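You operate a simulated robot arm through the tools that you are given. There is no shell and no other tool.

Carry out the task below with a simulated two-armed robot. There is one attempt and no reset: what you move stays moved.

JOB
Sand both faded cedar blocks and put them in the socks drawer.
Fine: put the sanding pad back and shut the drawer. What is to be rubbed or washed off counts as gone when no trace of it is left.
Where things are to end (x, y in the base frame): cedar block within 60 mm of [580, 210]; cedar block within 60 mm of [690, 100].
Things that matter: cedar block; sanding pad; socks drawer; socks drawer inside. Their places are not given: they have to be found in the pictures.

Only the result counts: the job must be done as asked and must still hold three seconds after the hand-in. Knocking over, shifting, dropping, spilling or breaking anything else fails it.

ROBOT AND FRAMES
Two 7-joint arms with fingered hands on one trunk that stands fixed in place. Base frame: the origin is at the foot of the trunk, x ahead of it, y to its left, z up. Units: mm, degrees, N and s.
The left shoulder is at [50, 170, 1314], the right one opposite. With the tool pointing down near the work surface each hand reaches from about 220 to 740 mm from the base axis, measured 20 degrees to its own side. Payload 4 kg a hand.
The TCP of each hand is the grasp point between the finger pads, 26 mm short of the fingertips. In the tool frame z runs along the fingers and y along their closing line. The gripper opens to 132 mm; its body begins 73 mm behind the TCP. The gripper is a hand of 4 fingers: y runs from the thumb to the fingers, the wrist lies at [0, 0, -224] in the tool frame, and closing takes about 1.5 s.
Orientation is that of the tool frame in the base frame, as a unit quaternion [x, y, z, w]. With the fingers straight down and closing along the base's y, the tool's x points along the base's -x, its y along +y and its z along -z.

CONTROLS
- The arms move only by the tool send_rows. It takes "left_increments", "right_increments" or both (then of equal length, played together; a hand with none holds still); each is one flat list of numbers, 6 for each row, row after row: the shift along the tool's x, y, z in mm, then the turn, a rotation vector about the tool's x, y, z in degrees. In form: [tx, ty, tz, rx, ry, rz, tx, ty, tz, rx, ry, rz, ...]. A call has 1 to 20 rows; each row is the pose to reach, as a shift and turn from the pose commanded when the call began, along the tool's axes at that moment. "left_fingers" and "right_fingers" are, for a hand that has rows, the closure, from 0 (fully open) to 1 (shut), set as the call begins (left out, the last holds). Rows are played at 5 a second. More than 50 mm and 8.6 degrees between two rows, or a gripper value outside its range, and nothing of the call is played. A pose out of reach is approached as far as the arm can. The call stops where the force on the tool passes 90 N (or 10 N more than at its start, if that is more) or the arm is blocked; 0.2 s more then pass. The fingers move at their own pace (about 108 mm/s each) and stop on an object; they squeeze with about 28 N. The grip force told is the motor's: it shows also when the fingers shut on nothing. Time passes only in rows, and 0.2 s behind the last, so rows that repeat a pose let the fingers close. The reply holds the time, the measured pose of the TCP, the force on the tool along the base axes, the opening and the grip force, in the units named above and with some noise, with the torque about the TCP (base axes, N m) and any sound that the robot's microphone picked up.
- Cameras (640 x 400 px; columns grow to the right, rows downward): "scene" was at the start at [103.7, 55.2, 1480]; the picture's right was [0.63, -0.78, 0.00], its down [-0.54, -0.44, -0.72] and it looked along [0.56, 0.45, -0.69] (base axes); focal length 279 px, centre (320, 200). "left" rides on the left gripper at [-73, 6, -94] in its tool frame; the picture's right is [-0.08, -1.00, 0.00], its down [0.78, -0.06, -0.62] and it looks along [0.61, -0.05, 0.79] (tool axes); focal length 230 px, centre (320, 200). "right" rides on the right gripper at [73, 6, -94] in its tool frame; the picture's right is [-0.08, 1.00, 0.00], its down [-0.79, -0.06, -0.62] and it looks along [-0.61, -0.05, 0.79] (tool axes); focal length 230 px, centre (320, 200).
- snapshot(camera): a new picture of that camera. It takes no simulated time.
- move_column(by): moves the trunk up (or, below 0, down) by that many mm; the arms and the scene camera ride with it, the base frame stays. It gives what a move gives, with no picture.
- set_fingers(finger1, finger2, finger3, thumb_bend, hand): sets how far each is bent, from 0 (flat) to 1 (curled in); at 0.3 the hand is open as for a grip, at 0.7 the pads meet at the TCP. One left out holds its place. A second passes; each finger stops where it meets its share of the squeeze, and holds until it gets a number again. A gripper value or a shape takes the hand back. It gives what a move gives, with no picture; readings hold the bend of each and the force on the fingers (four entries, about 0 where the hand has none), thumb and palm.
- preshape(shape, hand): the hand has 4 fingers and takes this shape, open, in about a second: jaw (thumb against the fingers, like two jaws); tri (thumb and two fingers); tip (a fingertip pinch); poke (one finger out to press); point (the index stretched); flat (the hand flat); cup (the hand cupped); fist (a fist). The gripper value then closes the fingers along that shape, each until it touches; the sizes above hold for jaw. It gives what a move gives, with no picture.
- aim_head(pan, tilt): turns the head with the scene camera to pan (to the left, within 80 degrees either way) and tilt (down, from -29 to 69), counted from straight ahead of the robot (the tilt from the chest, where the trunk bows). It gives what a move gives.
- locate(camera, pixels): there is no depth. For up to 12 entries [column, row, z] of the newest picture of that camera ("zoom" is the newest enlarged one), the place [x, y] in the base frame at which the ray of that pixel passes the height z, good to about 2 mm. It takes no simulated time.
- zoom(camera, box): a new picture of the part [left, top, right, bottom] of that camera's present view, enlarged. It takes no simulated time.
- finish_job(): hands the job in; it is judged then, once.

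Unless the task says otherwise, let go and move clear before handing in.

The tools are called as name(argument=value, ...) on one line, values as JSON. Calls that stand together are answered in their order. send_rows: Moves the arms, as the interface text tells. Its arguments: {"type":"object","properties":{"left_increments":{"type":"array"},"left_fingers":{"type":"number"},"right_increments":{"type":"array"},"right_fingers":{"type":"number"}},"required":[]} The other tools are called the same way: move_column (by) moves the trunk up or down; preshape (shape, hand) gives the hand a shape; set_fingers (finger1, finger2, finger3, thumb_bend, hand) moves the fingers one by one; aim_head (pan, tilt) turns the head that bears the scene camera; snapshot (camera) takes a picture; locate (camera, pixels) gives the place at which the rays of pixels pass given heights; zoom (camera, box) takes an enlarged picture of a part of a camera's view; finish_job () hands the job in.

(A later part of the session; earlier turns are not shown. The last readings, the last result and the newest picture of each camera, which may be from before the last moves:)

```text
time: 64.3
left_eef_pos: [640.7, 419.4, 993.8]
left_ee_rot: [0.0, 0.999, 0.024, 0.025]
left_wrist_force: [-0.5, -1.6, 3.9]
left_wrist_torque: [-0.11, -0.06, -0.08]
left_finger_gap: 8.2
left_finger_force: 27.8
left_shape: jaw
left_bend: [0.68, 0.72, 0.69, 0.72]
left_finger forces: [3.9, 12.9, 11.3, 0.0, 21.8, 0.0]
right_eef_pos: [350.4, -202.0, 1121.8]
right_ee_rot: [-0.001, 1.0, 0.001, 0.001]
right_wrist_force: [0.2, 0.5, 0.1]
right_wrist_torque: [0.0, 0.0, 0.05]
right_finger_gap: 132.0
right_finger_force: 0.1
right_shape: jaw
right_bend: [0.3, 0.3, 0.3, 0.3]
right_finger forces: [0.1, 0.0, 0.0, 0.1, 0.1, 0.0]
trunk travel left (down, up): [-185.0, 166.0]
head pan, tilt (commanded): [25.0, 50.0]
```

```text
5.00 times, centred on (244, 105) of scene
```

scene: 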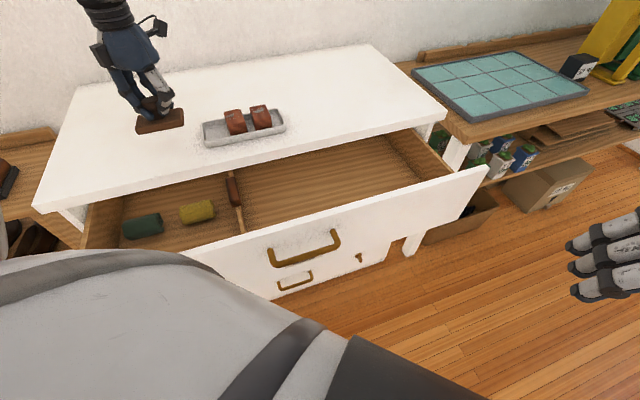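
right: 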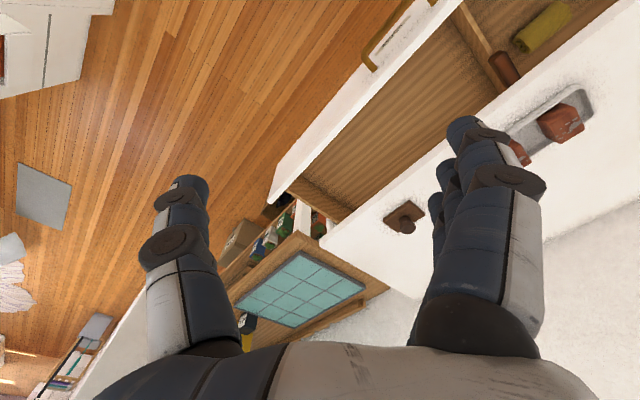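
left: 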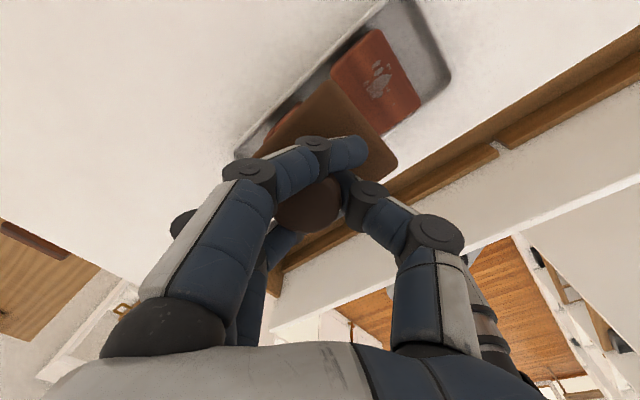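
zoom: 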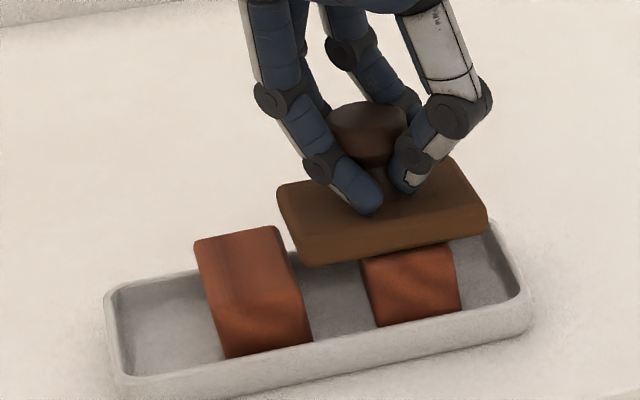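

Everything stays in place. I'll do two more cycles slightly firmer, then lift and inspect.

send_rows(left_increments=[0, 0, 0.6, 0, 0, 0, -5.3, 5.3, 1.1, 0, 0, 0, -10.6, 10.6, 1.6, 0, 0, 0, -5.3, 5.3, 1.1, 0, 0, 0, 0, 0, 0.6, 0, 0, 0, 5.3, -5.3, 0.1, 0, 0, 0, 10.6, -10.6, -0.4, 0, 0, 0, 5.3, -5.3, 0.1, 0, 0, 0, 0, 0, 0.6, 0, 0, 0, -5.3, 5.3, 1.1, 0, 0, 0, -10.6, 10.6, 1.6, 0, 0, 0, -5.3, 5.3, 1.1, 0, 0, 0, 0, 0, 0.6, 0, 0, 0, 5.3, -5.3, 0.1, 0, 0, 0, 10.6, -10.6, -0.4, 0, 0, 0, 5.3, -5.3, 0.1, 0, 0, 0, 0, 0, 0.6, 0, 0, 0])

send_rows(left_increments=[-0.3, 0.3, -6, 0, 0, 0, -1, 1, -20, 0, 0, 0, -2, 2, -40, 0, 0, 0, -2, 2, -40, 0, 0, 0])

zoom(camera="scene", box=[200, 90, 296, 150])

snapshot(camera="left")

```text
time: 67.9
left_eef_pos: [640.8, 420.8, 992.8]
left_ee_rot: [0.0, 0.999, 0.025, 0.025]
left_wrist_force: [-1.6, -1.0, 5.5]
left_wrist_torque: [-0.05, -0.1, -0.02]
left_finger_gap: 8.2
left_finger_force: 27.8
left_shape: jaw
left_bend: [0.68, 0.72, 0.69, 0.72]
left_finger forces: [4.9, 12.9, 13.5, 0.0, 21.7, 0.1]
right_eef_pos: [350.7, -200.9, 1123.3]
right_ee_rot: [0.0, 1.0, 0.002, 0.001]
right_wrist_force: [0.3, -0.2, 0.0]
right_wrist_torque: [-0.01, 0.03, 0.01]
right_finger_gap: 131.8
right_finger_force: 0.1
right_shape: jaw
right_bend: [0.3, 0.3, 0.3, 0.3]
right_finger forces: [0.0, 0.0, 0.0, 0.0, 0.0, 0.1]
trunk travel left (down, up): [-185.0, 166.0]
head pan, tilt (commanded): [25.0, 50.0]
```

```text
time: 68.9
left_eef_pos: [639.9, 422.1, 1033.0]
left_ee_rot: [0.001, 0.999, 0.024, 0.025]
left_wrist_force: [-0.6, 0.1, -0.6]
left_wrist_torque: [0.01, 0.0, 0.0]
left_finger_gap: 7.8
left_finger_force: 27.9
left_shape: jaw
left_bend: [0.68, 0.72, 0.69, 0.72]
left_finger forces: [6.3, 13.4, 12.0, 0.0, 19.8, 0.0]
right_eef_pos: [351.9, -200.3, 1122.2]
right_ee_rot: [-0.001, 1.0, 0.0, 0.001]
right_wrist_force: [0.6, -0.9, 1.5]
right_wrist_torque: [0.01, -0.04, -0.03]
right_finger_gap: 131.6
right_finger_force: 0.1
right_shape: jaw
right_bend: [0.3, 0.3, 0.3, 0.3]
right_finger forces: [0.1, 0.1, 0.0, 0.0, 0.0, 0.1]
trunk travel left (down, up): [-185.0, 166.0]
head pan, tilt (commanded): [25.0, 50.0]
```

```text
6.67 times, centred on (248, 120) of scene
```

zoom: 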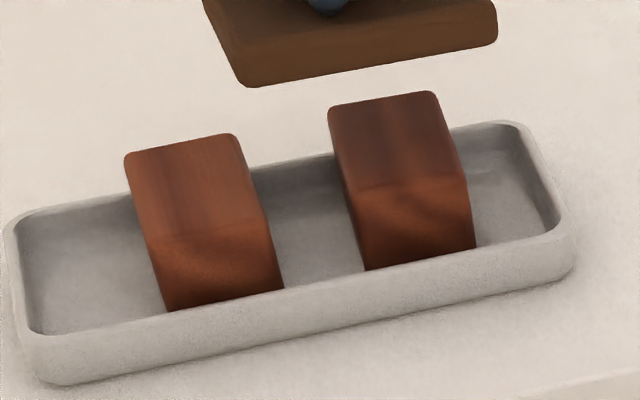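

```text
taken
```

left: 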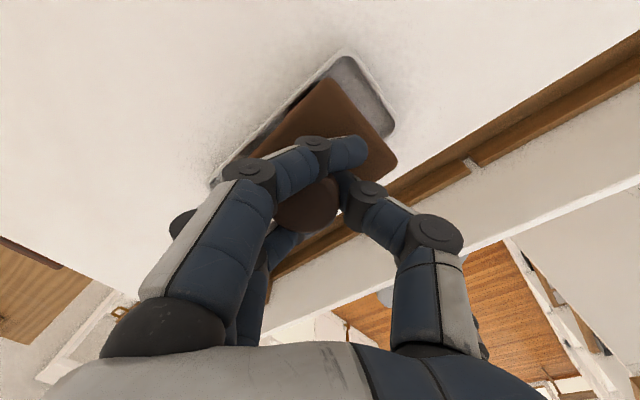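

Both block tops look clean. Now to return the pad. Its home at (811,234) is beyond straight-down reach, so I'll set it down first at about (714,276) and regrip with the hand tilted.

send_rows(left_increments=[-19.8, -37.7, -0.9, 0, 0, 0, -39.5, -75.5, -1.8, 0, 0, 0, -59.3, -113.2, -2.7, 0, 0, 0, -79.1, -150.9, -3.6, 0, 0, 0, -77, -153, 36, 0, 0, 0, -75.8, -154.2, 60, 0, 0, 0, -75.8, -154.2, 60, 0, 0, 0])

snapshot(camera="scene")

snapshot(camera="left")

```text
time: 70.5
left_eef_pos: [720.1, 269.3, 969.0]
left_ee_rot: [0.0, 0.999, 0.024, 0.025]
left_wrist_force: [-0.2, -0.6, -0.8]
left_wrist_torque: [0.01, 0.01, -0.02]
left_finger_gap: 7.9
left_finger_force: 27.6
left_shape: jaw
left_bend: [0.68, 0.72, 0.69, 0.72]
left_finger forces: [6.5, 13.3, 11.3, 0.0, 19.3, 0.0]
right_eef_pos: [351.0, -201.3, 1121.4]
right_ee_rot: [0.0, 1.0, 0.0, 0.001]
right_wrist_force: [-1.5, -0.4, -0.1]
right_wrist_torque: [0.01, 0.04, 0.0]
right_finger_gap: 131.8
right_finger_force: 0.0
right_shape: jaw
right_bend: [0.3, 0.3, 0.3, 0.3]
right_finger forces: [0.1, 0.0, 0.0, 0.0, 0.0, 0.1]
trunk travel left (down, up): [-185.0, 166.0]
head pan, tilt (commanded): [25.0, 50.0]
```

```text
taken
```

scene: 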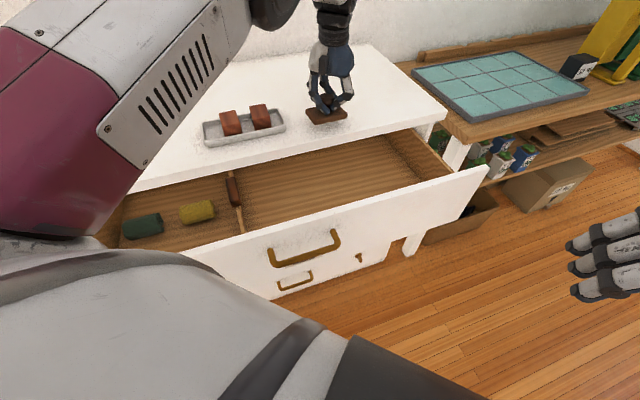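

```text
taken
```

left: 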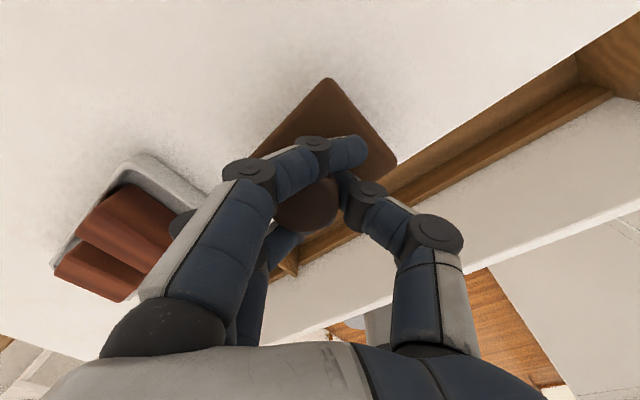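

The left view shows the blocks from behind at about (110,250). I'll zoom in to check their hidden faces for marks.

zoom(camera="left", box=[40, 140, 220, 310])

zoom(camera="scene", box=[270, 60, 390, 140])

```text
2.35 times, centred on (130, 225) of left
```

zoom: 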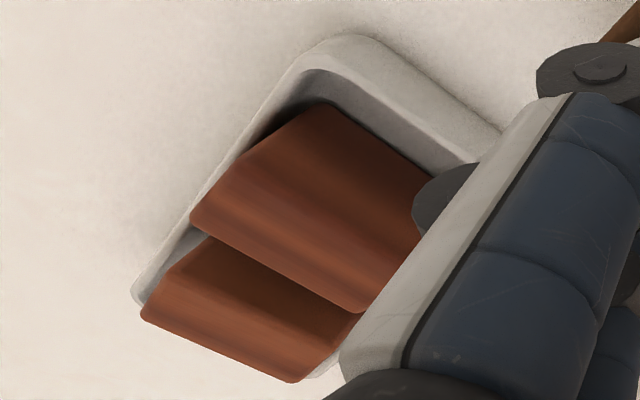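

```text
5.00 times, centred on (330, 100) of scene
```

zoom: 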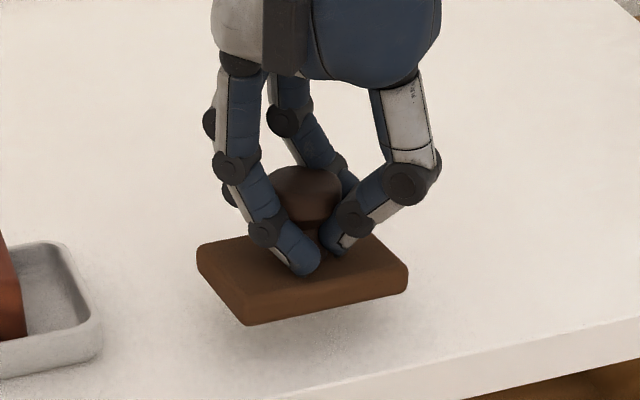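

No marks remain on the blocks from this side either. I'll lower the pad to the surface in small steps.

send_rows(left_increments=[0.3, -0.3, 6, 0, 0, 0, 0.6, -0.6, 12, 0, 0, 0])

send_rows(left_increments=[0.1, -0.1, 2, 0, 0, 0, 0.2, -0.2, 4, 0, 0, 0])

send_rows(left_increments=[0.1, -0.1, 1.5, 0, 0, 0, 0.15, -0.15, 3, 0, 0, 0])

```text
time: 71.1
left_eef_pos: [719.9, 271.3, 956.1]
left_ee_rot: [0.001, 0.999, 0.024, 0.024]
left_wrist_force: [0.1, 0.0, -0.5]
left_wrist_torque: [0.0, 0.03, -0.01]
left_finger_gap: 7.9
left_finger_force: 28.0
left_shape: jaw
left_bend: [0.68, 0.72, 0.69, 0.72]
left_finger forces: [6.5, 13.4, 11.2, 0.1, 19.4, 0.0]
right_eef_pos: [351.1, -199.7, 1122.6]
right_ee_rot: [0.0, 1.0, 0.0, 0.001]
right_wrist_force: [0.1, 0.5, 0.2]
right_wrist_torque: [-0.02, -0.01, 0.03]
right_finger_gap: 131.7
right_finger_force: 0.0
right_shape: jaw
right_bend: [0.3, 0.3, 0.3, 0.3]
right_finger forces: [0.0, 0.1, 0.0, 0.0, 0.1, 0.0]
trunk travel left (down, up): [-185.0, 166.0]
head pan, tilt (commanded): [25.0, 50.0]
```

```text
time: 71.7
left_eef_pos: [719.6, 270.6, 953.4]
left_ee_rot: [0.0, 0.999, 0.025, 0.025]
left_wrist_force: [-0.5, -0.2, -0.4]
left_wrist_torque: [0.02, -0.04, 0.01]
left_finger_gap: 8.0
left_finger_force: 28.0
left_shape: jaw
left_bend: [0.68, 0.72, 0.69, 0.72]
left_finger forces: [6.6, 13.4, 11.2, 0.1, 19.5, 0.0]
right_eef_pos: [350.2, -200.0, 1122.2]
right_ee_rot: [-0.001, 1.0, 0.001, 0.001]
right_wrist_force: [0.8, -0.3, 0.0]
right_wrist_torque: [0.0, 0.02, 0.0]
right_finger_gap: 132.1
right_finger_force: 0.1
right_shape: jaw
right_bend: [0.3, 0.3, 0.3, 0.3]
right_finger forces: [0.0, 0.0, 0.0, 0.0, 0.0, 0.0]
trunk travel left (down, up): [-185.0, 166.0]
head pan, tilt (commanded): [25.0, 50.0]
```

```text
time: 72.3
left_eef_pos: [720.0, 270.3, 949.3]
left_ee_rot: [0.001, 0.999, 0.024, 0.024]
left_wrist_force: [-0.1, -0.2, -1.6]
left_wrist_torque: [0.0, 0.0, -0.04]
left_finger_gap: 7.9
left_finger_force: 27.9
left_shape: jaw
left_bend: [0.68, 0.72, 0.69, 0.72]
left_finger forces: [6.6, 13.2, 11.2, 0.0, 19.5, 0.0]
right_eef_pos: [350.4, -200.5, 1121.8]
right_ee_rot: [0.001, 1.0, 0.001, 0.001]
right_wrist_force: [-0.4, 0.0, -0.4]
right_wrist_torque: [0.01, 0.03, 0.01]
right_finger_gap: 131.9
right_finger_force: 0.1
right_shape: jaw
right_bend: [0.3, 0.3, 0.3, 0.3]
right_finger forces: [0.1, 0.1, 0.0, 0.0, 0.1, 0.0]
trunk travel left (down, up): [-185.0, 166.0]
head pan, tilt (commanded): [25.0, 50.0]
```

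send_rows(left_increments=[0.05, -0.05, 1, 0, 0, 0, 0.1, -0.1, 2, 0, 0, 0])

zoom(camera="scene", box=[270, 60, 390, 140])

```text
time: 72.9
left_eef_pos: [719.7, 270.1, 948.4]
left_ee_rot: [0.0, 0.999, 0.025, 0.024]
left_wrist_force: [-0.5, 0.1, 2.1]
left_wrist_torque: [0.02, -0.11, 0.02]
left_finger_gap: 7.7
left_finger_force: 28.0
left_shape: jaw
left_bend: [0.68, 0.72, 0.69, 0.72]
left_finger forces: [5.4, 13.5, 12.8, 0.0, 19.6, 0.1]
right_eef_pos: [350.7, -201.0, 1122.2]
right_ee_rot: [0.0, 1.0, 0.001, 0.001]
right_wrist_force: [-0.5, 0.5, -0.3]
right_wrist_torque: [0.01, -0.01, 0.04]
right_finger_gap: 132.0
right_finger_force: 0.0
right_shape: jaw
right_bend: [0.3, 0.3, 0.3, 0.3]
right_finger forces: [0.0, 0.0, 0.0, 0.0, 0.0, 0.1]
trunk travel left (down, up): [-185.0, 166.0]
head pan, tilt (commanded): [25.0, 50.0]
```

```text
5.00 times, centred on (330, 100) of scene
```

zoom: 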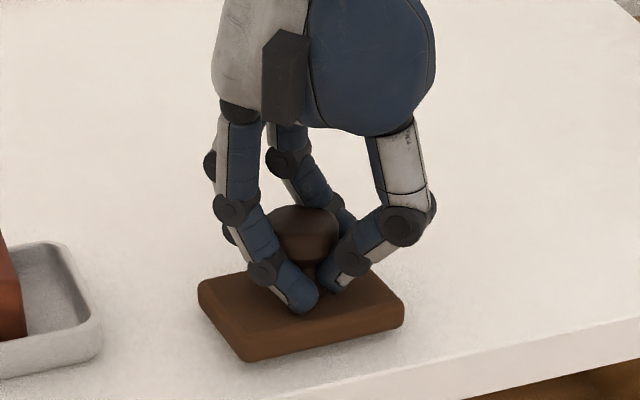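

The pad is on the surface at 2.1 N. I'll open the fingers partway, just enough to free the knob.

send_rows(left_increments=[0, 0, 0, 0, 0, 0, 0, 0, 0, 0, 0, 0, -0.1, 0.1, -2, 0, 0, 0, -0.1, 0.1, -2, 0, 0, 0], left_fingers=0.55)

zoom(camera="scene", box=[270, 60, 390, 140])

snapshot(camera="left")

```text
time: 73.9
left_eef_pos: [719.8, 269.7, 949.2]
left_ee_rot: [-0.001, 0.999, 0.025, 0.026]
left_wrist_force: [-0.5, 0.1, -0.5]
left_wrist_torque: [-0.02, -0.01, -0.02]
left_finger_gap: 58.4
left_finger_force: 0.1
left_shape: jaw
left_bend: [0.75, 0.7, 0.74, 0.7]
left_finger forces: [12.9, 12.0, 12.4, 0.0, 0.1, 0.1]
right_eef_pos: [351.1, -201.3, 1122.8]
right_ee_rot: [0.001, 1.0, 0.0, 0.001]
right_wrist_force: [0.1, 0.5, 0.3]
right_wrist_torque: [0.01, -0.02, 0.01]
right_finger_gap: 131.8
right_finger_force: 0.1
right_shape: jaw
right_bend: [0.3, 0.3, 0.3, 0.3]
right_finger forces: [0.0, 0.0, 0.0, 0.0, 0.0, 0.1]
trunk travel left (down, up): [-185.0, 166.0]
head pan, tilt (commanded): [25.0, 50.0]
```

```text
5.00 times, centred on (330, 100) of scene
```

zoom: 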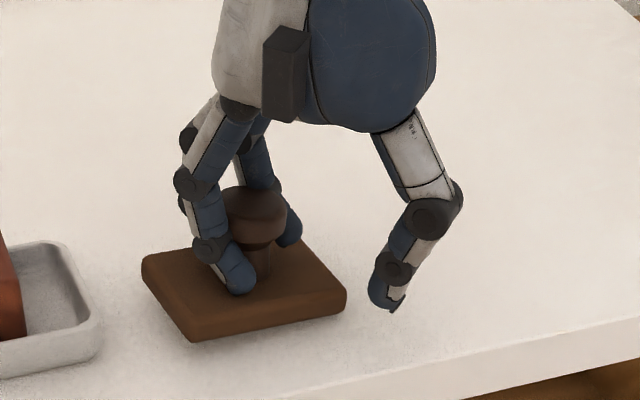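

```text
taken
```

left: 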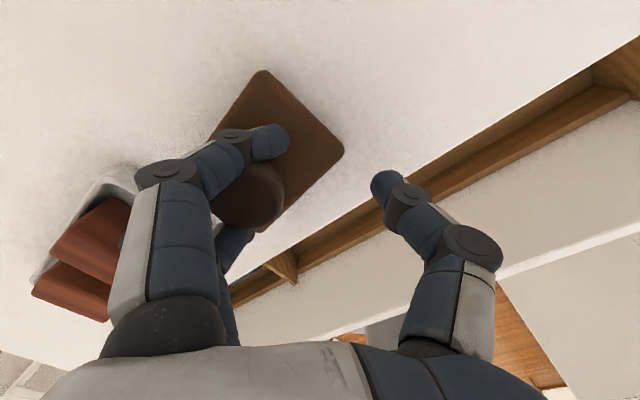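

The pad followed the fingers: the cap is wedged between fingers 1 and 3 (about 12 N each). I'll close again, then open fingers 1 and 3 on their own while finger 2 and the thumb keep hold.

send_rows(left_increments=[0, 0, 0, 0, 0, 0, 0, 0, 0, 0, 0, 0, 0, 0, 0, 0, 0, 0, 0, 0, 0, 0, 0, 0, 0, 0, 0, 0, 0, 0], left_fingers=1.0)

set_fingers(hand="left", finger1=0.45, finger3=0.45)

zoom(camera="scene", box=[270, 60, 390, 140])

snapshot(camera="left")

```text
time: 75.1
left_eef_pos: [720.3, 270.2, 950.0]
left_ee_rot: [0.0, 0.999, 0.024, 0.025]
left_wrist_force: [0.1, 0.6, 0.4]
left_wrist_torque: [-0.01, -0.01, -0.03]
left_finger_gap: 13.0
left_finger_force: 28.2
left_shape: jaw
left_bend: [0.75, 0.71, 0.75, 0.67]
left_finger forces: [13.3, 6.2, 13.7, 0.0, 14.9, 0.0]
right_eef_pos: [350.0, -201.9, 1122.1]
right_ee_rot: [-0.001, 1.0, 0.0, 0.001]
right_wrist_force: [0.1, 0.1, -0.6]
right_wrist_torque: [0.0, 0.01, 0.04]
right_finger_gap: 132.0
right_finger_force: 0.0
right_shape: jaw
right_bend: [0.3, 0.3, 0.3, 0.3]
right_finger forces: [0.0, 0.1, 0.1, 0.1, 0.1, 0.0]
trunk travel left (down, up): [-185.0, 166.0]
head pan, tilt (commanded): [25.0, 50.0]
```

```text
time: 76.1
left_eef_pos: [720.3, 270.1, 950.0]
left_ee_rot: [0.0, 0.999, 0.024, 0.024]
left_wrist_force: [0.0, -1.3, 1.5]
left_wrist_torque: [-0.05, 0.0, -0.01]
left_finger_gap: 16.5
left_finger_force: 35.9
left_shape: fingers
left_bend: [0.57, 0.69, 0.71, 0.66]
left_finger forces: [21.5, 12.3, 28.0, 0.0, 11.0, 0.0]
right_eef_pos: [350.2, -201.5, 1123.2]
right_ee_rot: [-0.001, 1.0, 0.0, 0.001]
right_wrist_force: [0.3, 0.2, 0.3]
right_wrist_torque: [0.02, 0.02, -0.01]
right_finger_gap: 131.9
right_finger_force: 0.0
right_shape: jaw
right_bend: [0.3, 0.3, 0.3, 0.3]
right_finger forces: [0.0, 0.0, 0.0, 0.0, 0.0, 0.0]
trunk travel left (down, up): [-185.0, 166.0]
head pan, tilt (commanded): [25.0, 50.0]
```

```text
5.00 times, centred on (330, 100) of scene
```

zoom: 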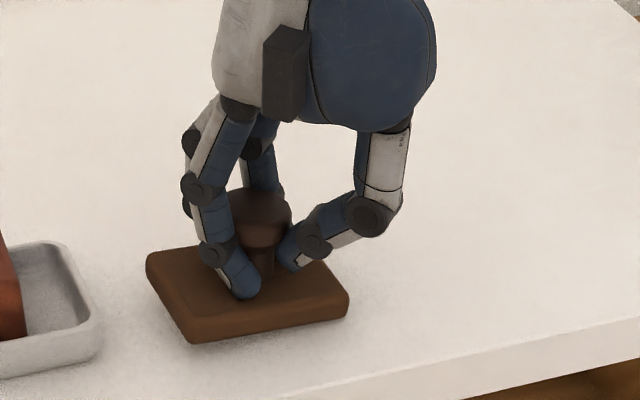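

```text
taken
```

left: 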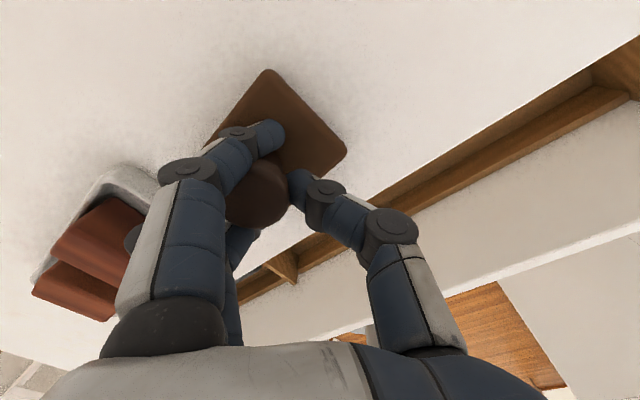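

Fingers 1 and 3 are still wedged against the neck (21.5 and 28 N). I'll free them one at a time, starting with finger 1, while the thumb holds the knob.

set_fingers(hand="left", finger1=0.2, finger3=0.72, thumb_bend=0.8)

snapshot(camera="left")

zoom(camera="scene", box=[270, 60, 390, 140])

```text
time: 77.1
left_eef_pos: [719.2, 268.8, 950.0]
left_ee_rot: [0.0, 0.999, 0.025, 0.024]
left_wrist_force: [0.3, 0.2, -0.4]
left_wrist_torque: [0.0, 0.03, 0.0]
left_finger_gap: 69.6
left_finger_force: 4.5
left_shape: fingers
left_bend: [0.2, 0.72, 0.72, 0.78]
left_finger forces: [0.0, 3.8, 0.8, 0.1, 4.2, 0.0]
right_eef_pos: [350.2, -200.5, 1122.0]
right_ee_rot: [0.001, 1.0, 0.0, 0.001]
right_wrist_force: [0.9, -0.3, 0.5]
right_wrist_torque: [0.03, -0.02, -0.02]
right_finger_gap: 131.7
right_finger_force: 0.1
right_shape: jaw
right_bend: [0.3, 0.3, 0.3, 0.3]
right_finger forces: [0.0, 0.0, 0.0, 0.1, 0.1, 0.0]
trunk travel left (down, up): [-185.0, 166.0]
head pan, tilt (commanded): [25.0, 50.0]
```

```text
taken
```

left: 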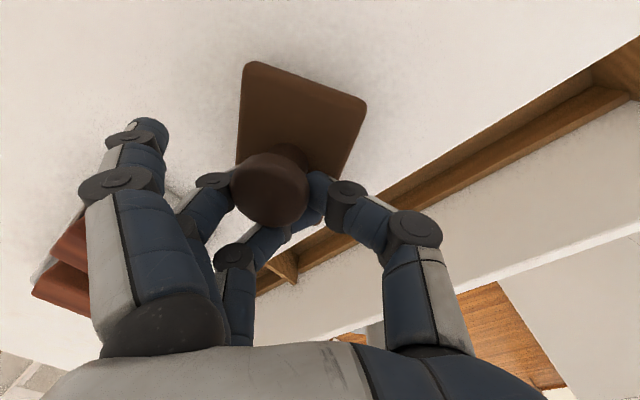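

```text
5.00 times, centred on (330, 100) of scene
```

zoom: 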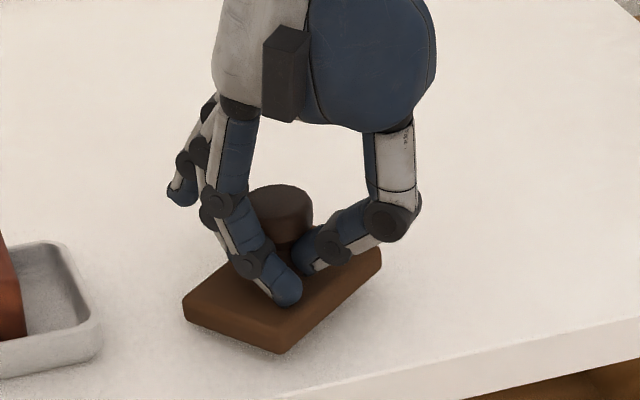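

Finger 1 is free, though the pad turned about 25° in yaw, which I can correct later. Next finger 3, then finger 2 and the thumb.

set_fingers(hand="left", finger3=0.2)

set_fingers(hand="left", finger2=0.3, thumb_bend=0.5)

snapshot(camera="left")

zoom(camera="scene", box=[270, 60, 390, 140])

```text
time: 78.1
left_eef_pos: [719.8, 269.9, 950.1]
left_ee_rot: [0.001, 0.999, 0.025, 0.025]
left_wrist_force: [-0.5, 0.1, -0.6]
left_wrist_torque: [-0.03, 0.03, -0.01]
left_finger_gap: 69.1
left_finger_force: 2.5
left_shape: fingers
left_bend: [0.2, 0.73, 0.2, 0.78]
left_finger forces: [0.0, 3.4, 0.1, 0.0, 3.2, 0.0]
right_eef_pos: [350.8, -201.0, 1122.2]
right_ee_rot: [0.0, 1.0, 0.0, 0.001]
right_wrist_force: [0.1, 0.0, 0.1]
right_wrist_torque: [-0.02, 0.02, -0.01]
right_finger_gap: 132.0
right_finger_force: 0.1
right_shape: jaw
right_bend: [0.3, 0.3, 0.3, 0.3]
right_finger forces: [0.0, 0.1, 0.0, 0.0, 0.0, 0.0]
trunk travel left (down, up): [-185.0, 166.0]
head pan, tilt (commanded): [25.0, 50.0]
```

```text
time: 79.1
left_eef_pos: [719.4, 271.2, 949.9]
left_ee_rot: [0.0, 0.999, 0.025, 0.025]
left_wrist_force: [-0.3, 0.6, -0.5]
left_wrist_torque: [0.0, 0.01, 0.0]
left_finger_gap: 113.5
left_finger_force: 0.1
left_shape: fingers
left_bend: [0.2, 0.3, 0.2, 0.5]
left_finger forces: [0.0, 0.0, 0.1, 0.0, 0.0, 0.0]
right_eef_pos: [350.7, -200.6, 1122.4]
right_ee_rot: [-0.001, 1.0, 0.0, 0.0]
right_wrist_force: [0.5, 0.6, -0.5]
right_wrist_torque: [-0.03, 0.01, 0.02]
right_finger_gap: 132.1
right_finger_force: 0.0
right_shape: jaw
right_bend: [0.3, 0.3, 0.3, 0.3]
right_finger forces: [0.0, 0.0, 0.0, 0.0, 0.0, 0.1]
trunk travel left (down, up): [-185.0, 166.0]
head pan, tilt (commanded): [25.0, 50.0]
```

```text
taken
```

left: 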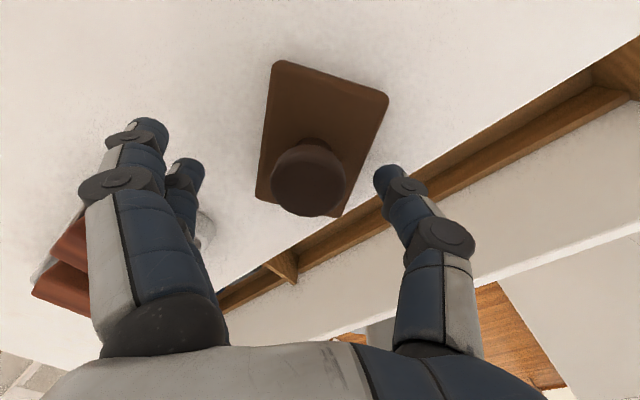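

```text
5.00 times, centred on (330, 100) of scene
```

zoom: 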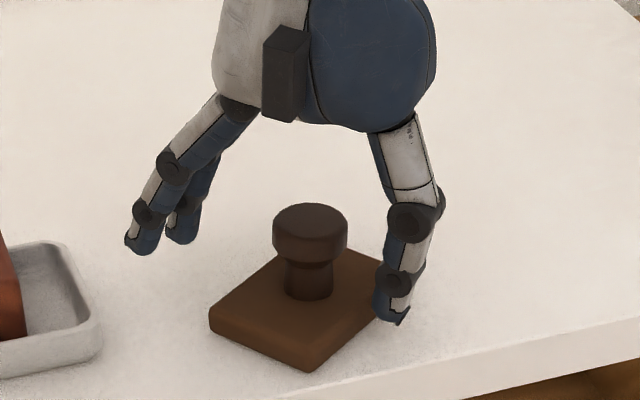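

The pad is free and flat, turned in yaw. A pinch with only finger 2 and the thumb holds and releases cleanly, so I'll use that. I'll raise the hand and measure the pad.

locate(camera="left", pixels=[[276, 61, 917], [388, 97, 917], [340, 217, 917], [257, 193, 917], [308, 180, 955]])

send_rows(left_increments=[-1, 1, -20, 0, 0, 0, -2, 2, -40, 0, 0, 0, -3.5, 3.5, -70, 0, 0, 0, -3.5, 3.5, -70, 0, 0, 0])

snapshot(camera="left")

snapshot(camera="scene")

```text
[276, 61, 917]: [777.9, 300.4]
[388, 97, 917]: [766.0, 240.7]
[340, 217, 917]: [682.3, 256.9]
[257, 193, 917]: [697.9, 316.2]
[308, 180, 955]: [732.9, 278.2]
```

```text
time: 80.1
left_eef_pos: [719.4, 271.7, 1021.3]
left_ee_rot: [0.0, 0.999, 0.025, 0.025]
left_wrist_force: [-0.5, 0.6, -0.7]
left_wrist_torque: [0.02, 0.03, -0.01]
left_finger_gap: 113.5
left_finger_force: 0.0
left_shape: fingers
left_bend: [0.2, 0.3, 0.2, 0.5]
left_finger forces: [0.0, 0.0, 0.0, 0.0, 0.0, 0.1]
right_eef_pos: [350.5, -201.0, 1121.7]
right_ee_rot: [0.0, 1.0, 0.0, -0.001]
right_wrist_force: [0.9, -0.1, -0.3]
right_wrist_torque: [-0.01, 0.02, 0.05]
right_finger_gap: 132.1
right_finger_force: 0.0
right_shape: jaw
right_bend: [0.3, 0.3, 0.3, 0.3]
right_finger forces: [0.0, 0.0, 0.1, 0.0, 0.0, 0.1]
trunk travel left (down, up): [-185.0, 166.0]
head pan, tilt (commanded): [25.0, 50.0]
```

```text
taken
```

left: 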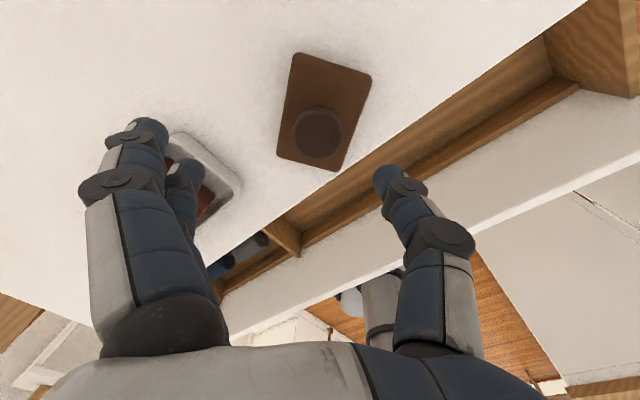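

```text
taken
```

scene: 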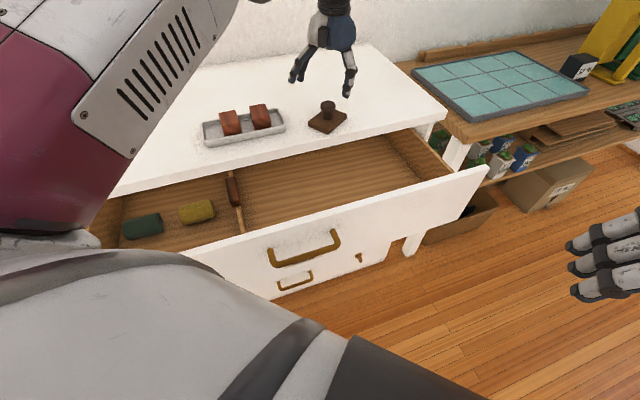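

The pad's centre is at (731,278.5) with its long axis at −11°, where originally it was −45°. I'll regrip with the hand yawed +17° and tilted 24° forward, then turn to −17° while carrying it home. First I'll orient above the knob.

send_rows(left_increments=[-2.4, 1.4, 3, -0.3, -5.15, -4.3, -4.7, 2.7, 6, -0.6, -10.3, -8.6, -7, 4, 9, -0.9, -15.5, -12.9, -9.4, 5.4, 11.8, -1.2, -20.6, -17.2, -9.4, 5.4, 11.8, -1.2, -20.6, -17.2])

set_fingers(hand="left", finger1=0.1, finger2=0.35, finger3=0.1, thumb_bend=0.35)

snapshot(camera="left")

zoom(camera="scene", box=[270, 30, 414, 140])

```text
time: 81.3
left_eef_pos: [730.4, 275.8, 1008.8]
left_ee_rot: [-0.145, 0.967, 0.031, 0.206]
left_wrist_force: [0.2, -0.1, 0.6]
left_wrist_torque: [0.01, 0.02, 0.02]
left_finger_gap: 113.5
left_finger_force: 0.2
left_shape: fingers
left_bend: [0.2, 0.3, 0.2, 0.5]
left_finger forces: [0.1, 0.0, 0.0, 0.0, 0.1, 0.0]
right_eef_pos: [351.8, -201.3, 1123.2]
right_ee_rot: [0.0, 1.0, 0.0, 0.001]
right_wrist_force: [0.1, -0.2, 0.9]
right_wrist_torque: [-0.01, 0.01, 0.0]
right_finger_gap: 131.7
right_finger_force: 0.0
right_shape: jaw
right_bend: [0.3, 0.3, 0.3, 0.3]
right_finger forces: [0.0, 0.0, 0.0, 0.0, 0.0, 0.0]
trunk travel left (down, up): [-185.0, 166.0]
head pan, tilt (commanded): [25.0, 50.0]
```

```text
time: 82.3
left_eef_pos: [729.1, 275.5, 1009.2]
left_ee_rot: [-0.144, 0.967, 0.031, 0.205]
left_wrist_force: [-0.2, -0.5, -0.6]
left_wrist_torque: [0.0, -0.03, -0.02]
left_finger_gap: 148.5
left_finger_force: 0.0
left_shape: fingers
left_bend: [0.1, 0.35, 0.1, 0.35]
left_finger forces: [0.0, 0.1, 0.1, 0.1, 0.0, 0.0]
right_eef_pos: [350.3, -200.5, 1122.9]
right_ee_rot: [0.0, 1.0, 0.0, 0.0]
right_wrist_force: [0.6, 0.3, 0.0]
right_wrist_torque: [0.0, 0.01, 0.03]
right_finger_gap: 131.9
right_finger_force: 0.0
right_shape: jaw
right_bend: [0.3, 0.3, 0.3, 0.3]
right_finger forces: [0.0, 0.0, 0.1, 0.0, 0.0, 0.0]
trunk travel left (down, up): [-185.0, 166.0]
head pan, tilt (commanded): [25.0, 50.0]
```

```text
taken
```

left: 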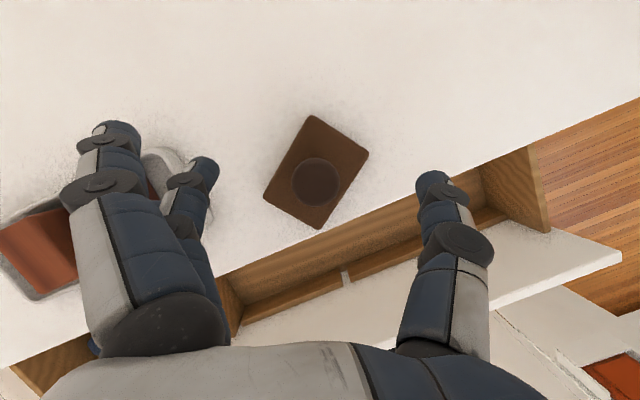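

```text
3.64 times, centred on (342, 85) of scene
```

zoom: 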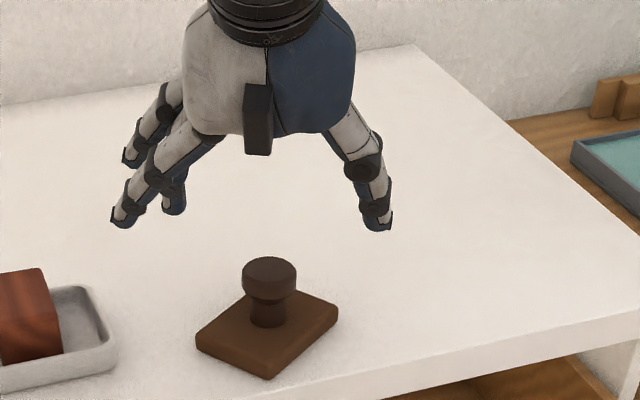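

Fingers 1 and 3 splayed at 0.1 could touch the tray's end when lowered, so I'll bring them in to 0.3, and I'll locate the knob once more.

set_fingers(hand="left", finger1=0.3, finger3=0.3)

locate(camera="left", pixels=[[316, 182, 955], [311, 115, 917], [369, 155, 917], [319, 229, 917], [263, 194, 917], [188, 165, 922], [40, 300, 922]])

```text
time: 83.3
left_eef_pos: [728.9, 277.0, 1010.8]
left_ee_rot: [-0.144, 0.967, 0.03, 0.206]
left_wrist_force: [0.3, 0.2, -0.1]
left_wrist_torque: [0.0, 0.03, 0.01]
left_finger_gap: 128.4
left_finger_force: 0.1
left_shape: fingers
left_bend: [0.3, 0.35, 0.3, 0.35]
left_finger forces: [0.1, 0.0, 0.0, 0.0, 0.0, 0.0]
right_eef_pos: [351.0, -200.8, 1122.4]
right_ee_rot: [0.0, 1.0, 0.0, 0.0]
right_wrist_force: [0.8, 0.4, -1.0]
right_wrist_torque: [0.01, 0.02, -0.03]
right_finger_gap: 131.9
right_finger_force: 0.0
right_shape: jaw
right_bend: [0.3, 0.3, 0.3, 0.3]
right_finger forces: [0.0, 0.0, 0.0, 0.0, 0.0, 0.1]
trunk travel left (down, up): [-185.0, 166.0]
head pan, tilt (commanded): [25.0, 50.0]
```

```text
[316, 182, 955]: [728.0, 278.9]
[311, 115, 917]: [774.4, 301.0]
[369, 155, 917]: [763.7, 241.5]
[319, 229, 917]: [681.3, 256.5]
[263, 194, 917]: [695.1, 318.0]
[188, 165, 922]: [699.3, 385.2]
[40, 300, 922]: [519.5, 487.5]
```

The knob is at (728.5,279). I'll descend onto it to z≈953 with finger 2 and the thumb aligned across it.

send_rows(left_increments=[6.5, 0.6, 12.7, 0, 0, 0, 13, 1.2, 25.4, 0, 0, 0, 19.4, 1.8, 38, 0, 0, 0, 25.9, 2.45, 50.9, 0, 0, 0, 25.9, 2.45, 50.9, 0, 0, 0])

snapshot(camera="left")

zoom(camera="scene", box=[270, 30, 414, 140])

```text
time: 84.5
left_eef_pos: [726.6, 278.4, 952.8]
left_ee_rot: [-0.145, 0.967, 0.032, 0.206]
left_wrist_force: [0.5, 0.8, 1.3]
left_wrist_torque: [0.01, 0.01, 0.0]
left_finger_gap: 128.5
left_finger_force: 0.1
left_shape: fingers
left_bend: [0.3, 0.35, 0.3, 0.35]
left_finger forces: [0.0, 0.0, 0.0, 0.0, 0.0, 0.0]
right_eef_pos: [349.7, -200.1, 1121.6]
right_ee_rot: [0.0, 1.0, 0.0, 0.001]
right_wrist_force: [-0.6, 0.1, 0.4]
right_wrist_torque: [0.03, -0.01, -0.02]
right_finger_gap: 131.8
right_finger_force: 0.0
right_shape: jaw
right_bend: [0.3, 0.3, 0.3, 0.3]
right_finger forces: [0.1, 0.1, 0.1, 0.1, 0.0, 0.0]
trunk travel left (down, up): [-185.0, 166.0]
head pan, tilt (commanded): [25.0, 50.0]
```

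```text
taken
```

left: 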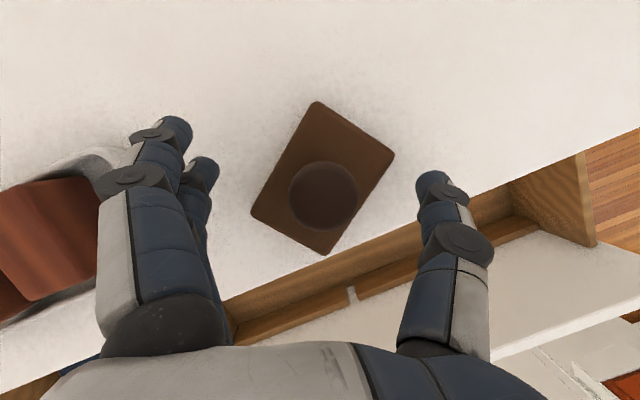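

```text
3.64 times, centred on (342, 85) of scene
```

zoom: 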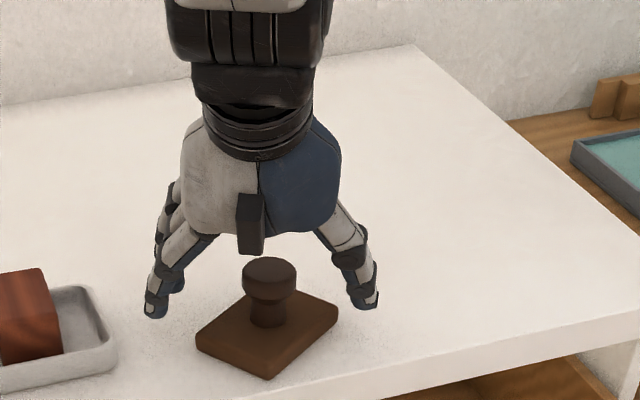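

Positioned over the knob with nothing touching. I'll pinch with finger 2 and the thumb only.

set_fingers(hand="left", finger2=0.85, thumb_bend=0.85)

snapshot(camera="left")

zoom(camera="scene", box=[270, 30, 414, 140])

```text
time: 85.5
left_eef_pos: [727.1, 277.9, 953.0]
left_ee_rot: [-0.144, 0.967, 0.03, 0.206]
left_wrist_force: [0.1, -0.5, -0.8]
left_wrist_torque: [-0.01, -0.03, 0.0]
left_finger_gap: 60.7
left_finger_force: 10.1
left_shape: fingers
left_bend: [0.3, 0.77, 0.3, 0.8]
left_finger forces: [0.1, 10.1, 0.0, 0.1, 8.9, 0.0]
right_eef_pos: [351.2, -200.5, 1121.8]
right_ee_rot: [0.0, 1.0, -0.001, 0.001]
right_wrist_force: [0.9, -0.3, 0.0]
right_wrist_torque: [-0.02, 0.0, 0.01]
right_finger_gap: 132.0
right_finger_force: 0.1
right_shape: jaw
right_bend: [0.3, 0.3, 0.3, 0.3]
right_finger forces: [0.1, 0.0, 0.1, 0.1, 0.0, 0.0]
trunk travel left (down, up): [-185.0, 166.0]
head pan, tilt (commanded): [25.0, 50.0]
```

```text
taken
```

left: 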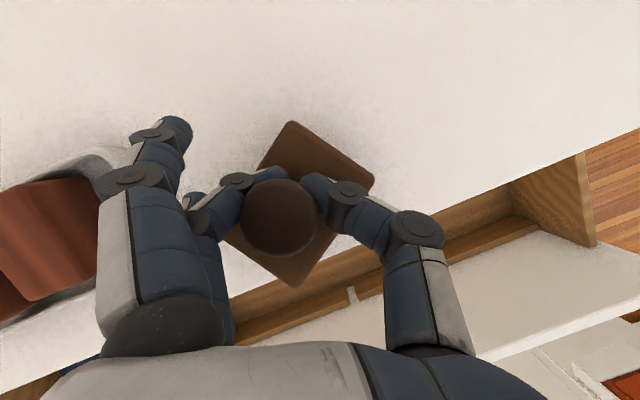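

```text
3.64 times, centred on (342, 85) of scene
```

zoom: 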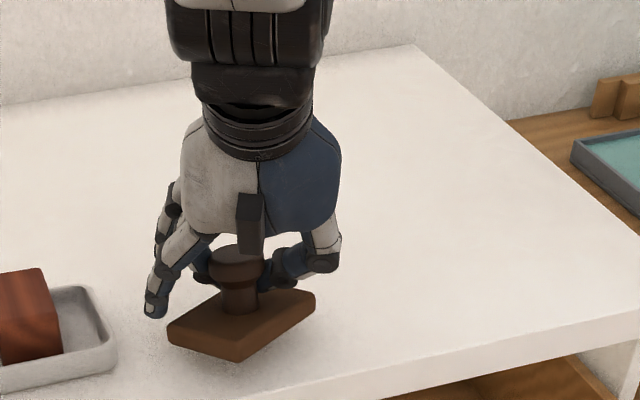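

The pinch closed on the far half of the knob, because with the tilt the fingertips lie about 8 mm ahead of the TCP at knob height. I'll open, measure again and shift the hand back.

set_fingers(hand="left", finger2=0.35, thumb_bend=0.35)

snapshot(camera="left")

zoom(camera="left", box=[200, 80, 420, 300])

zoom(camera="scene", box=[270, 30, 414, 140])

```text
time: 86.5
left_eef_pos: [726.4, 278.9, 952.3]
left_ee_rot: [-0.145, 0.967, 0.03, 0.205]
left_wrist_force: [0.2, 0.0, -0.7]
left_wrist_torque: [0.0, 0.01, 0.02]
left_finger_gap: 128.2
left_finger_force: 0.1
left_shape: fingers
left_bend: [0.3, 0.35, 0.3, 0.35]
left_finger forces: [0.1, 0.1, 0.0, 0.0, 0.0, 0.1]
right_eef_pos: [350.7, -200.6, 1121.6]
right_ee_rot: [0.001, 1.0, 0.0, 0.001]
right_wrist_force: [0.0, -0.4, 0.3]
right_wrist_torque: [0.0, 0.03, 0.0]
right_finger_gap: 131.7
right_finger_force: 0.1
right_shape: jaw
right_bend: [0.3, 0.3, 0.3, 0.3]
right_finger forces: [0.0, 0.0, 0.1, 0.1, 0.0, 0.0]
trunk travel left (down, up): [-185.0, 166.0]
head pan, tilt (commanded): [25.0, 50.0]
```

```text
taken
```

left: 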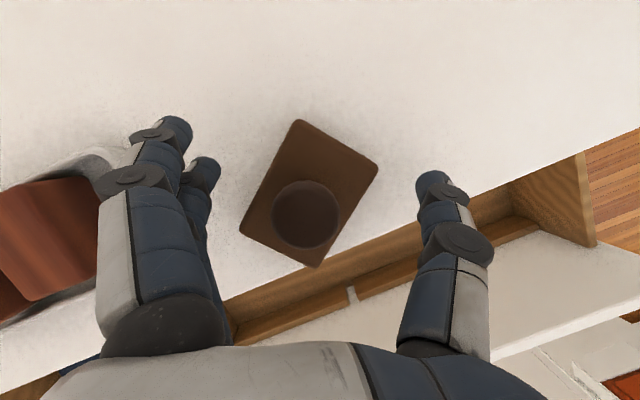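

```text
1.82 times, centred on (310, 190) of left
```

zoom: 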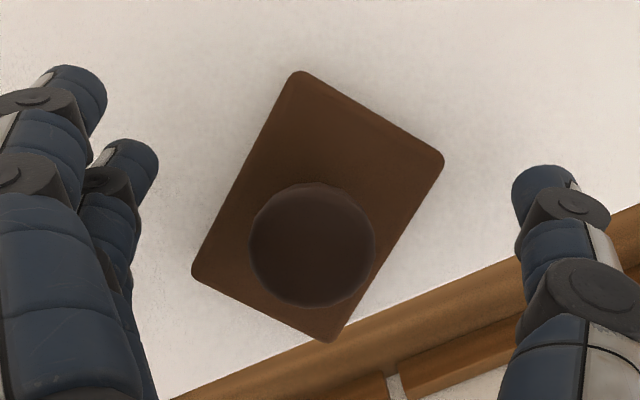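

```text
3.64 times, centred on (342, 85) of scene
```

zoom: 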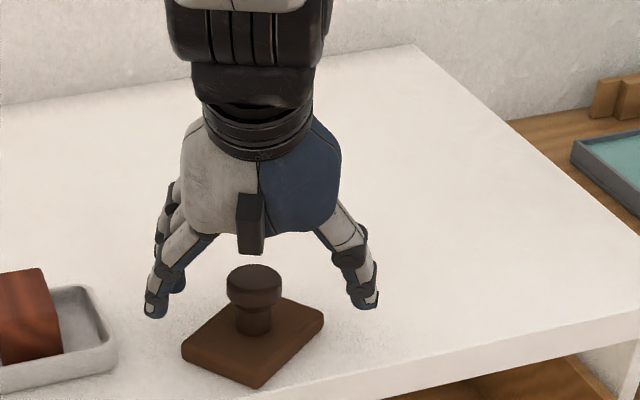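

locate(camera="left", pixels=[[305.6, 214.7, 955], [299, 120, 917], [378, 166, 917], [315, 268, 917], [240, 228, 917]])

```text
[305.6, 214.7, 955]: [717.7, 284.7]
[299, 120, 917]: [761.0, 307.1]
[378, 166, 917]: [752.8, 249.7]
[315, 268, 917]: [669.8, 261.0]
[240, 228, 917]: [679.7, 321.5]
```

The knob is now at (716.5,284.8). With the contact height at about 940, the TCP should sit 9 mm behind it. I'll shift the hand and pinch again.

send_rows(left_increments=[7.6, 4.5, -3.4, 0, 0, 0, 15.3, 9, -6.8, 0, 0, 0, 15.3, 9, -6.8, 0, 0, 0])

set_fingers(hand="left", finger2=0.85, thumb_bend=0.85)

snapshot(camera="left")

zoom(camera="scene", box=[270, 30, 414, 140])

```text
time: 87.3
left_eef_pos: [706.6, 281.9, 953.6]
left_ee_rot: [-0.145, 0.967, 0.031, 0.206]
left_wrist_force: [0.6, -0.3, 0.0]
left_wrist_torque: [-0.04, -0.02, 0.02]
left_finger_gap: 128.4
left_finger_force: 0.1
left_shape: fingers
left_bend: [0.3, 0.35, 0.3, 0.35]
left_finger forces: [0.1, 0.0, 0.1, 0.1, 0.1, 0.0]
right_eef_pos: [351.0, -199.7, 1124.0]
right_ee_rot: [0.0, 1.0, 0.001, 0.001]
right_wrist_force: [0.5, 0.1, 0.0]
right_wrist_torque: [0.0, 0.02, -0.03]
right_finger_gap: 132.0
right_finger_force: 0.0
right_shape: jaw
right_bend: [0.3, 0.3, 0.3, 0.3]
right_finger forces: [0.0, 0.1, 0.0, 0.0, 0.0, 0.0]
trunk travel left (down, up): [-185.0, 166.0]
head pan, tilt (commanded): [25.0, 50.0]
```

```text
time: 88.3
left_eef_pos: [707.0, 282.9, 952.6]
left_ee_rot: [-0.144, 0.968, 0.03, 0.205]
left_wrist_force: [0.0, 0.1, 0.1]
left_wrist_torque: [0.01, 0.01, 0.0]
left_finger_gap: 66.0
left_finger_force: 14.0
left_shape: fingers
left_bend: [0.3, 0.63, 0.3, 0.76]
left_finger forces: [0.0, 13.4, 0.0, 0.0, 14.7, 0.0]
right_eef_pos: [350.0, -200.7, 1122.2]
right_ee_rot: [0.0, 1.0, 0.0, 0.001]
right_wrist_force: [-0.1, 0.0, 0.2]
right_wrist_torque: [-0.01, -0.02, -0.02]
right_finger_gap: 132.1
right_finger_force: 0.1
right_shape: jaw
right_bend: [0.3, 0.3, 0.3, 0.3]
right_finger forces: [0.1, 0.0, 0.0, 0.0, 0.1, 0.1]
trunk travel left (down, up): [-185.0, 166.0]
head pan, tilt (commanded): [25.0, 50.0]
```

```text
taken
```

left: 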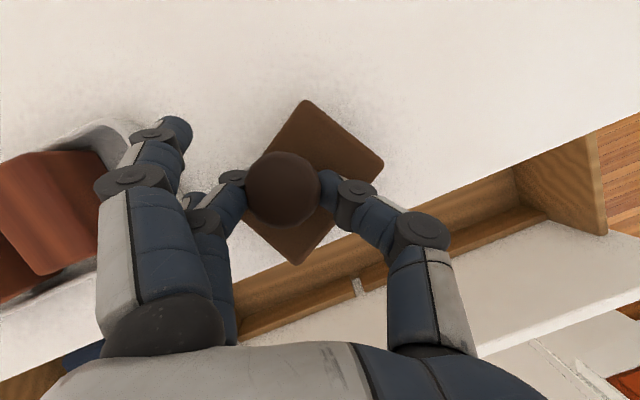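

```text
3.64 times, centred on (342, 85) of scene
```

zoom: 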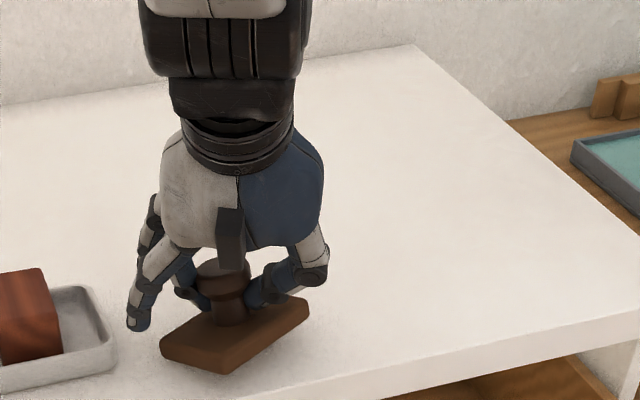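

The pinch is now centred fore and aft, but the thumb (0.76) pushed the knob towards finger 2 (0.63), leaning the pad. I'll rebalance by setting the thumb back to 0.70 and finger 2 to 0.74.

set_fingers(hand="left", finger2=0.74, thumb_bend=0.7)

snapshot(camera="left")

zoom(camera="scene", box=[270, 30, 414, 140])

```text
time: 89.3
left_eef_pos: [707.8, 282.0, 953.1]
left_ee_rot: [-0.145, 0.967, 0.031, 0.205]
left_wrist_force: [0.5, -1.1, -0.7]
left_wrist_torque: [0.03, 0.0, 0.02]
left_finger_gap: 77.4
left_finger_force: 6.9
left_shape: fingers
left_bend: [0.3, 0.62, 0.3, 0.69]
left_finger forces: [0.0, 7.2, 0.1, 0.0, 6.8, 0.0]
right_eef_pos: [350.4, -201.1, 1122.5]
right_ee_rot: [0.0, 1.0, 0.0, 0.001]
right_wrist_force: [-0.2, -0.5, -0.7]
right_wrist_torque: [-0.03, 0.01, -0.03]
right_finger_gap: 131.5
right_finger_force: 0.1
right_shape: jaw
right_bend: [0.3, 0.3, 0.3, 0.3]
right_finger forces: [0.0, 0.0, 0.0, 0.0, 0.0, 0.1]
trunk travel left (down, up): [-185.0, 166.0]
head pan, tilt (commanded): [25.0, 50.0]
```

```text
taken
```

left: 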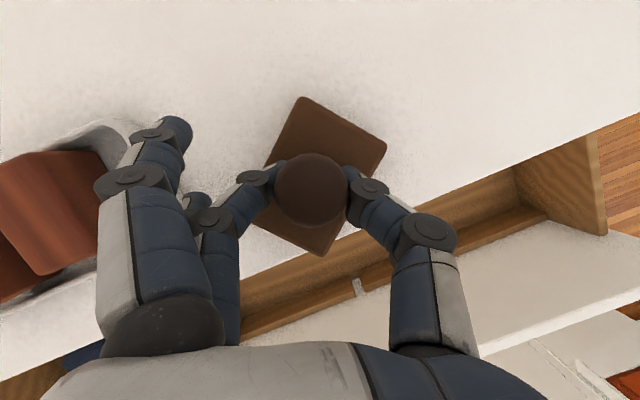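

```text
3.64 times, centred on (342, 85) of scene
```

zoom: 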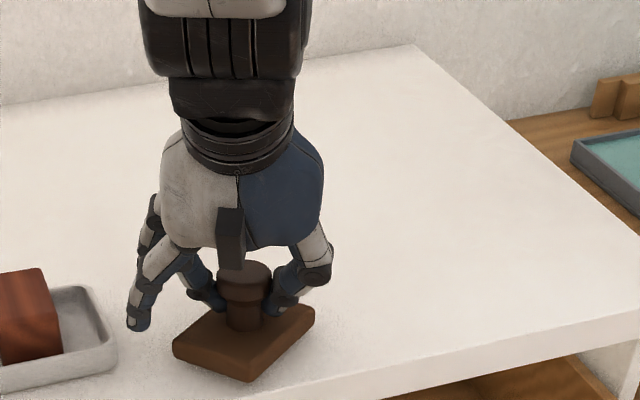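

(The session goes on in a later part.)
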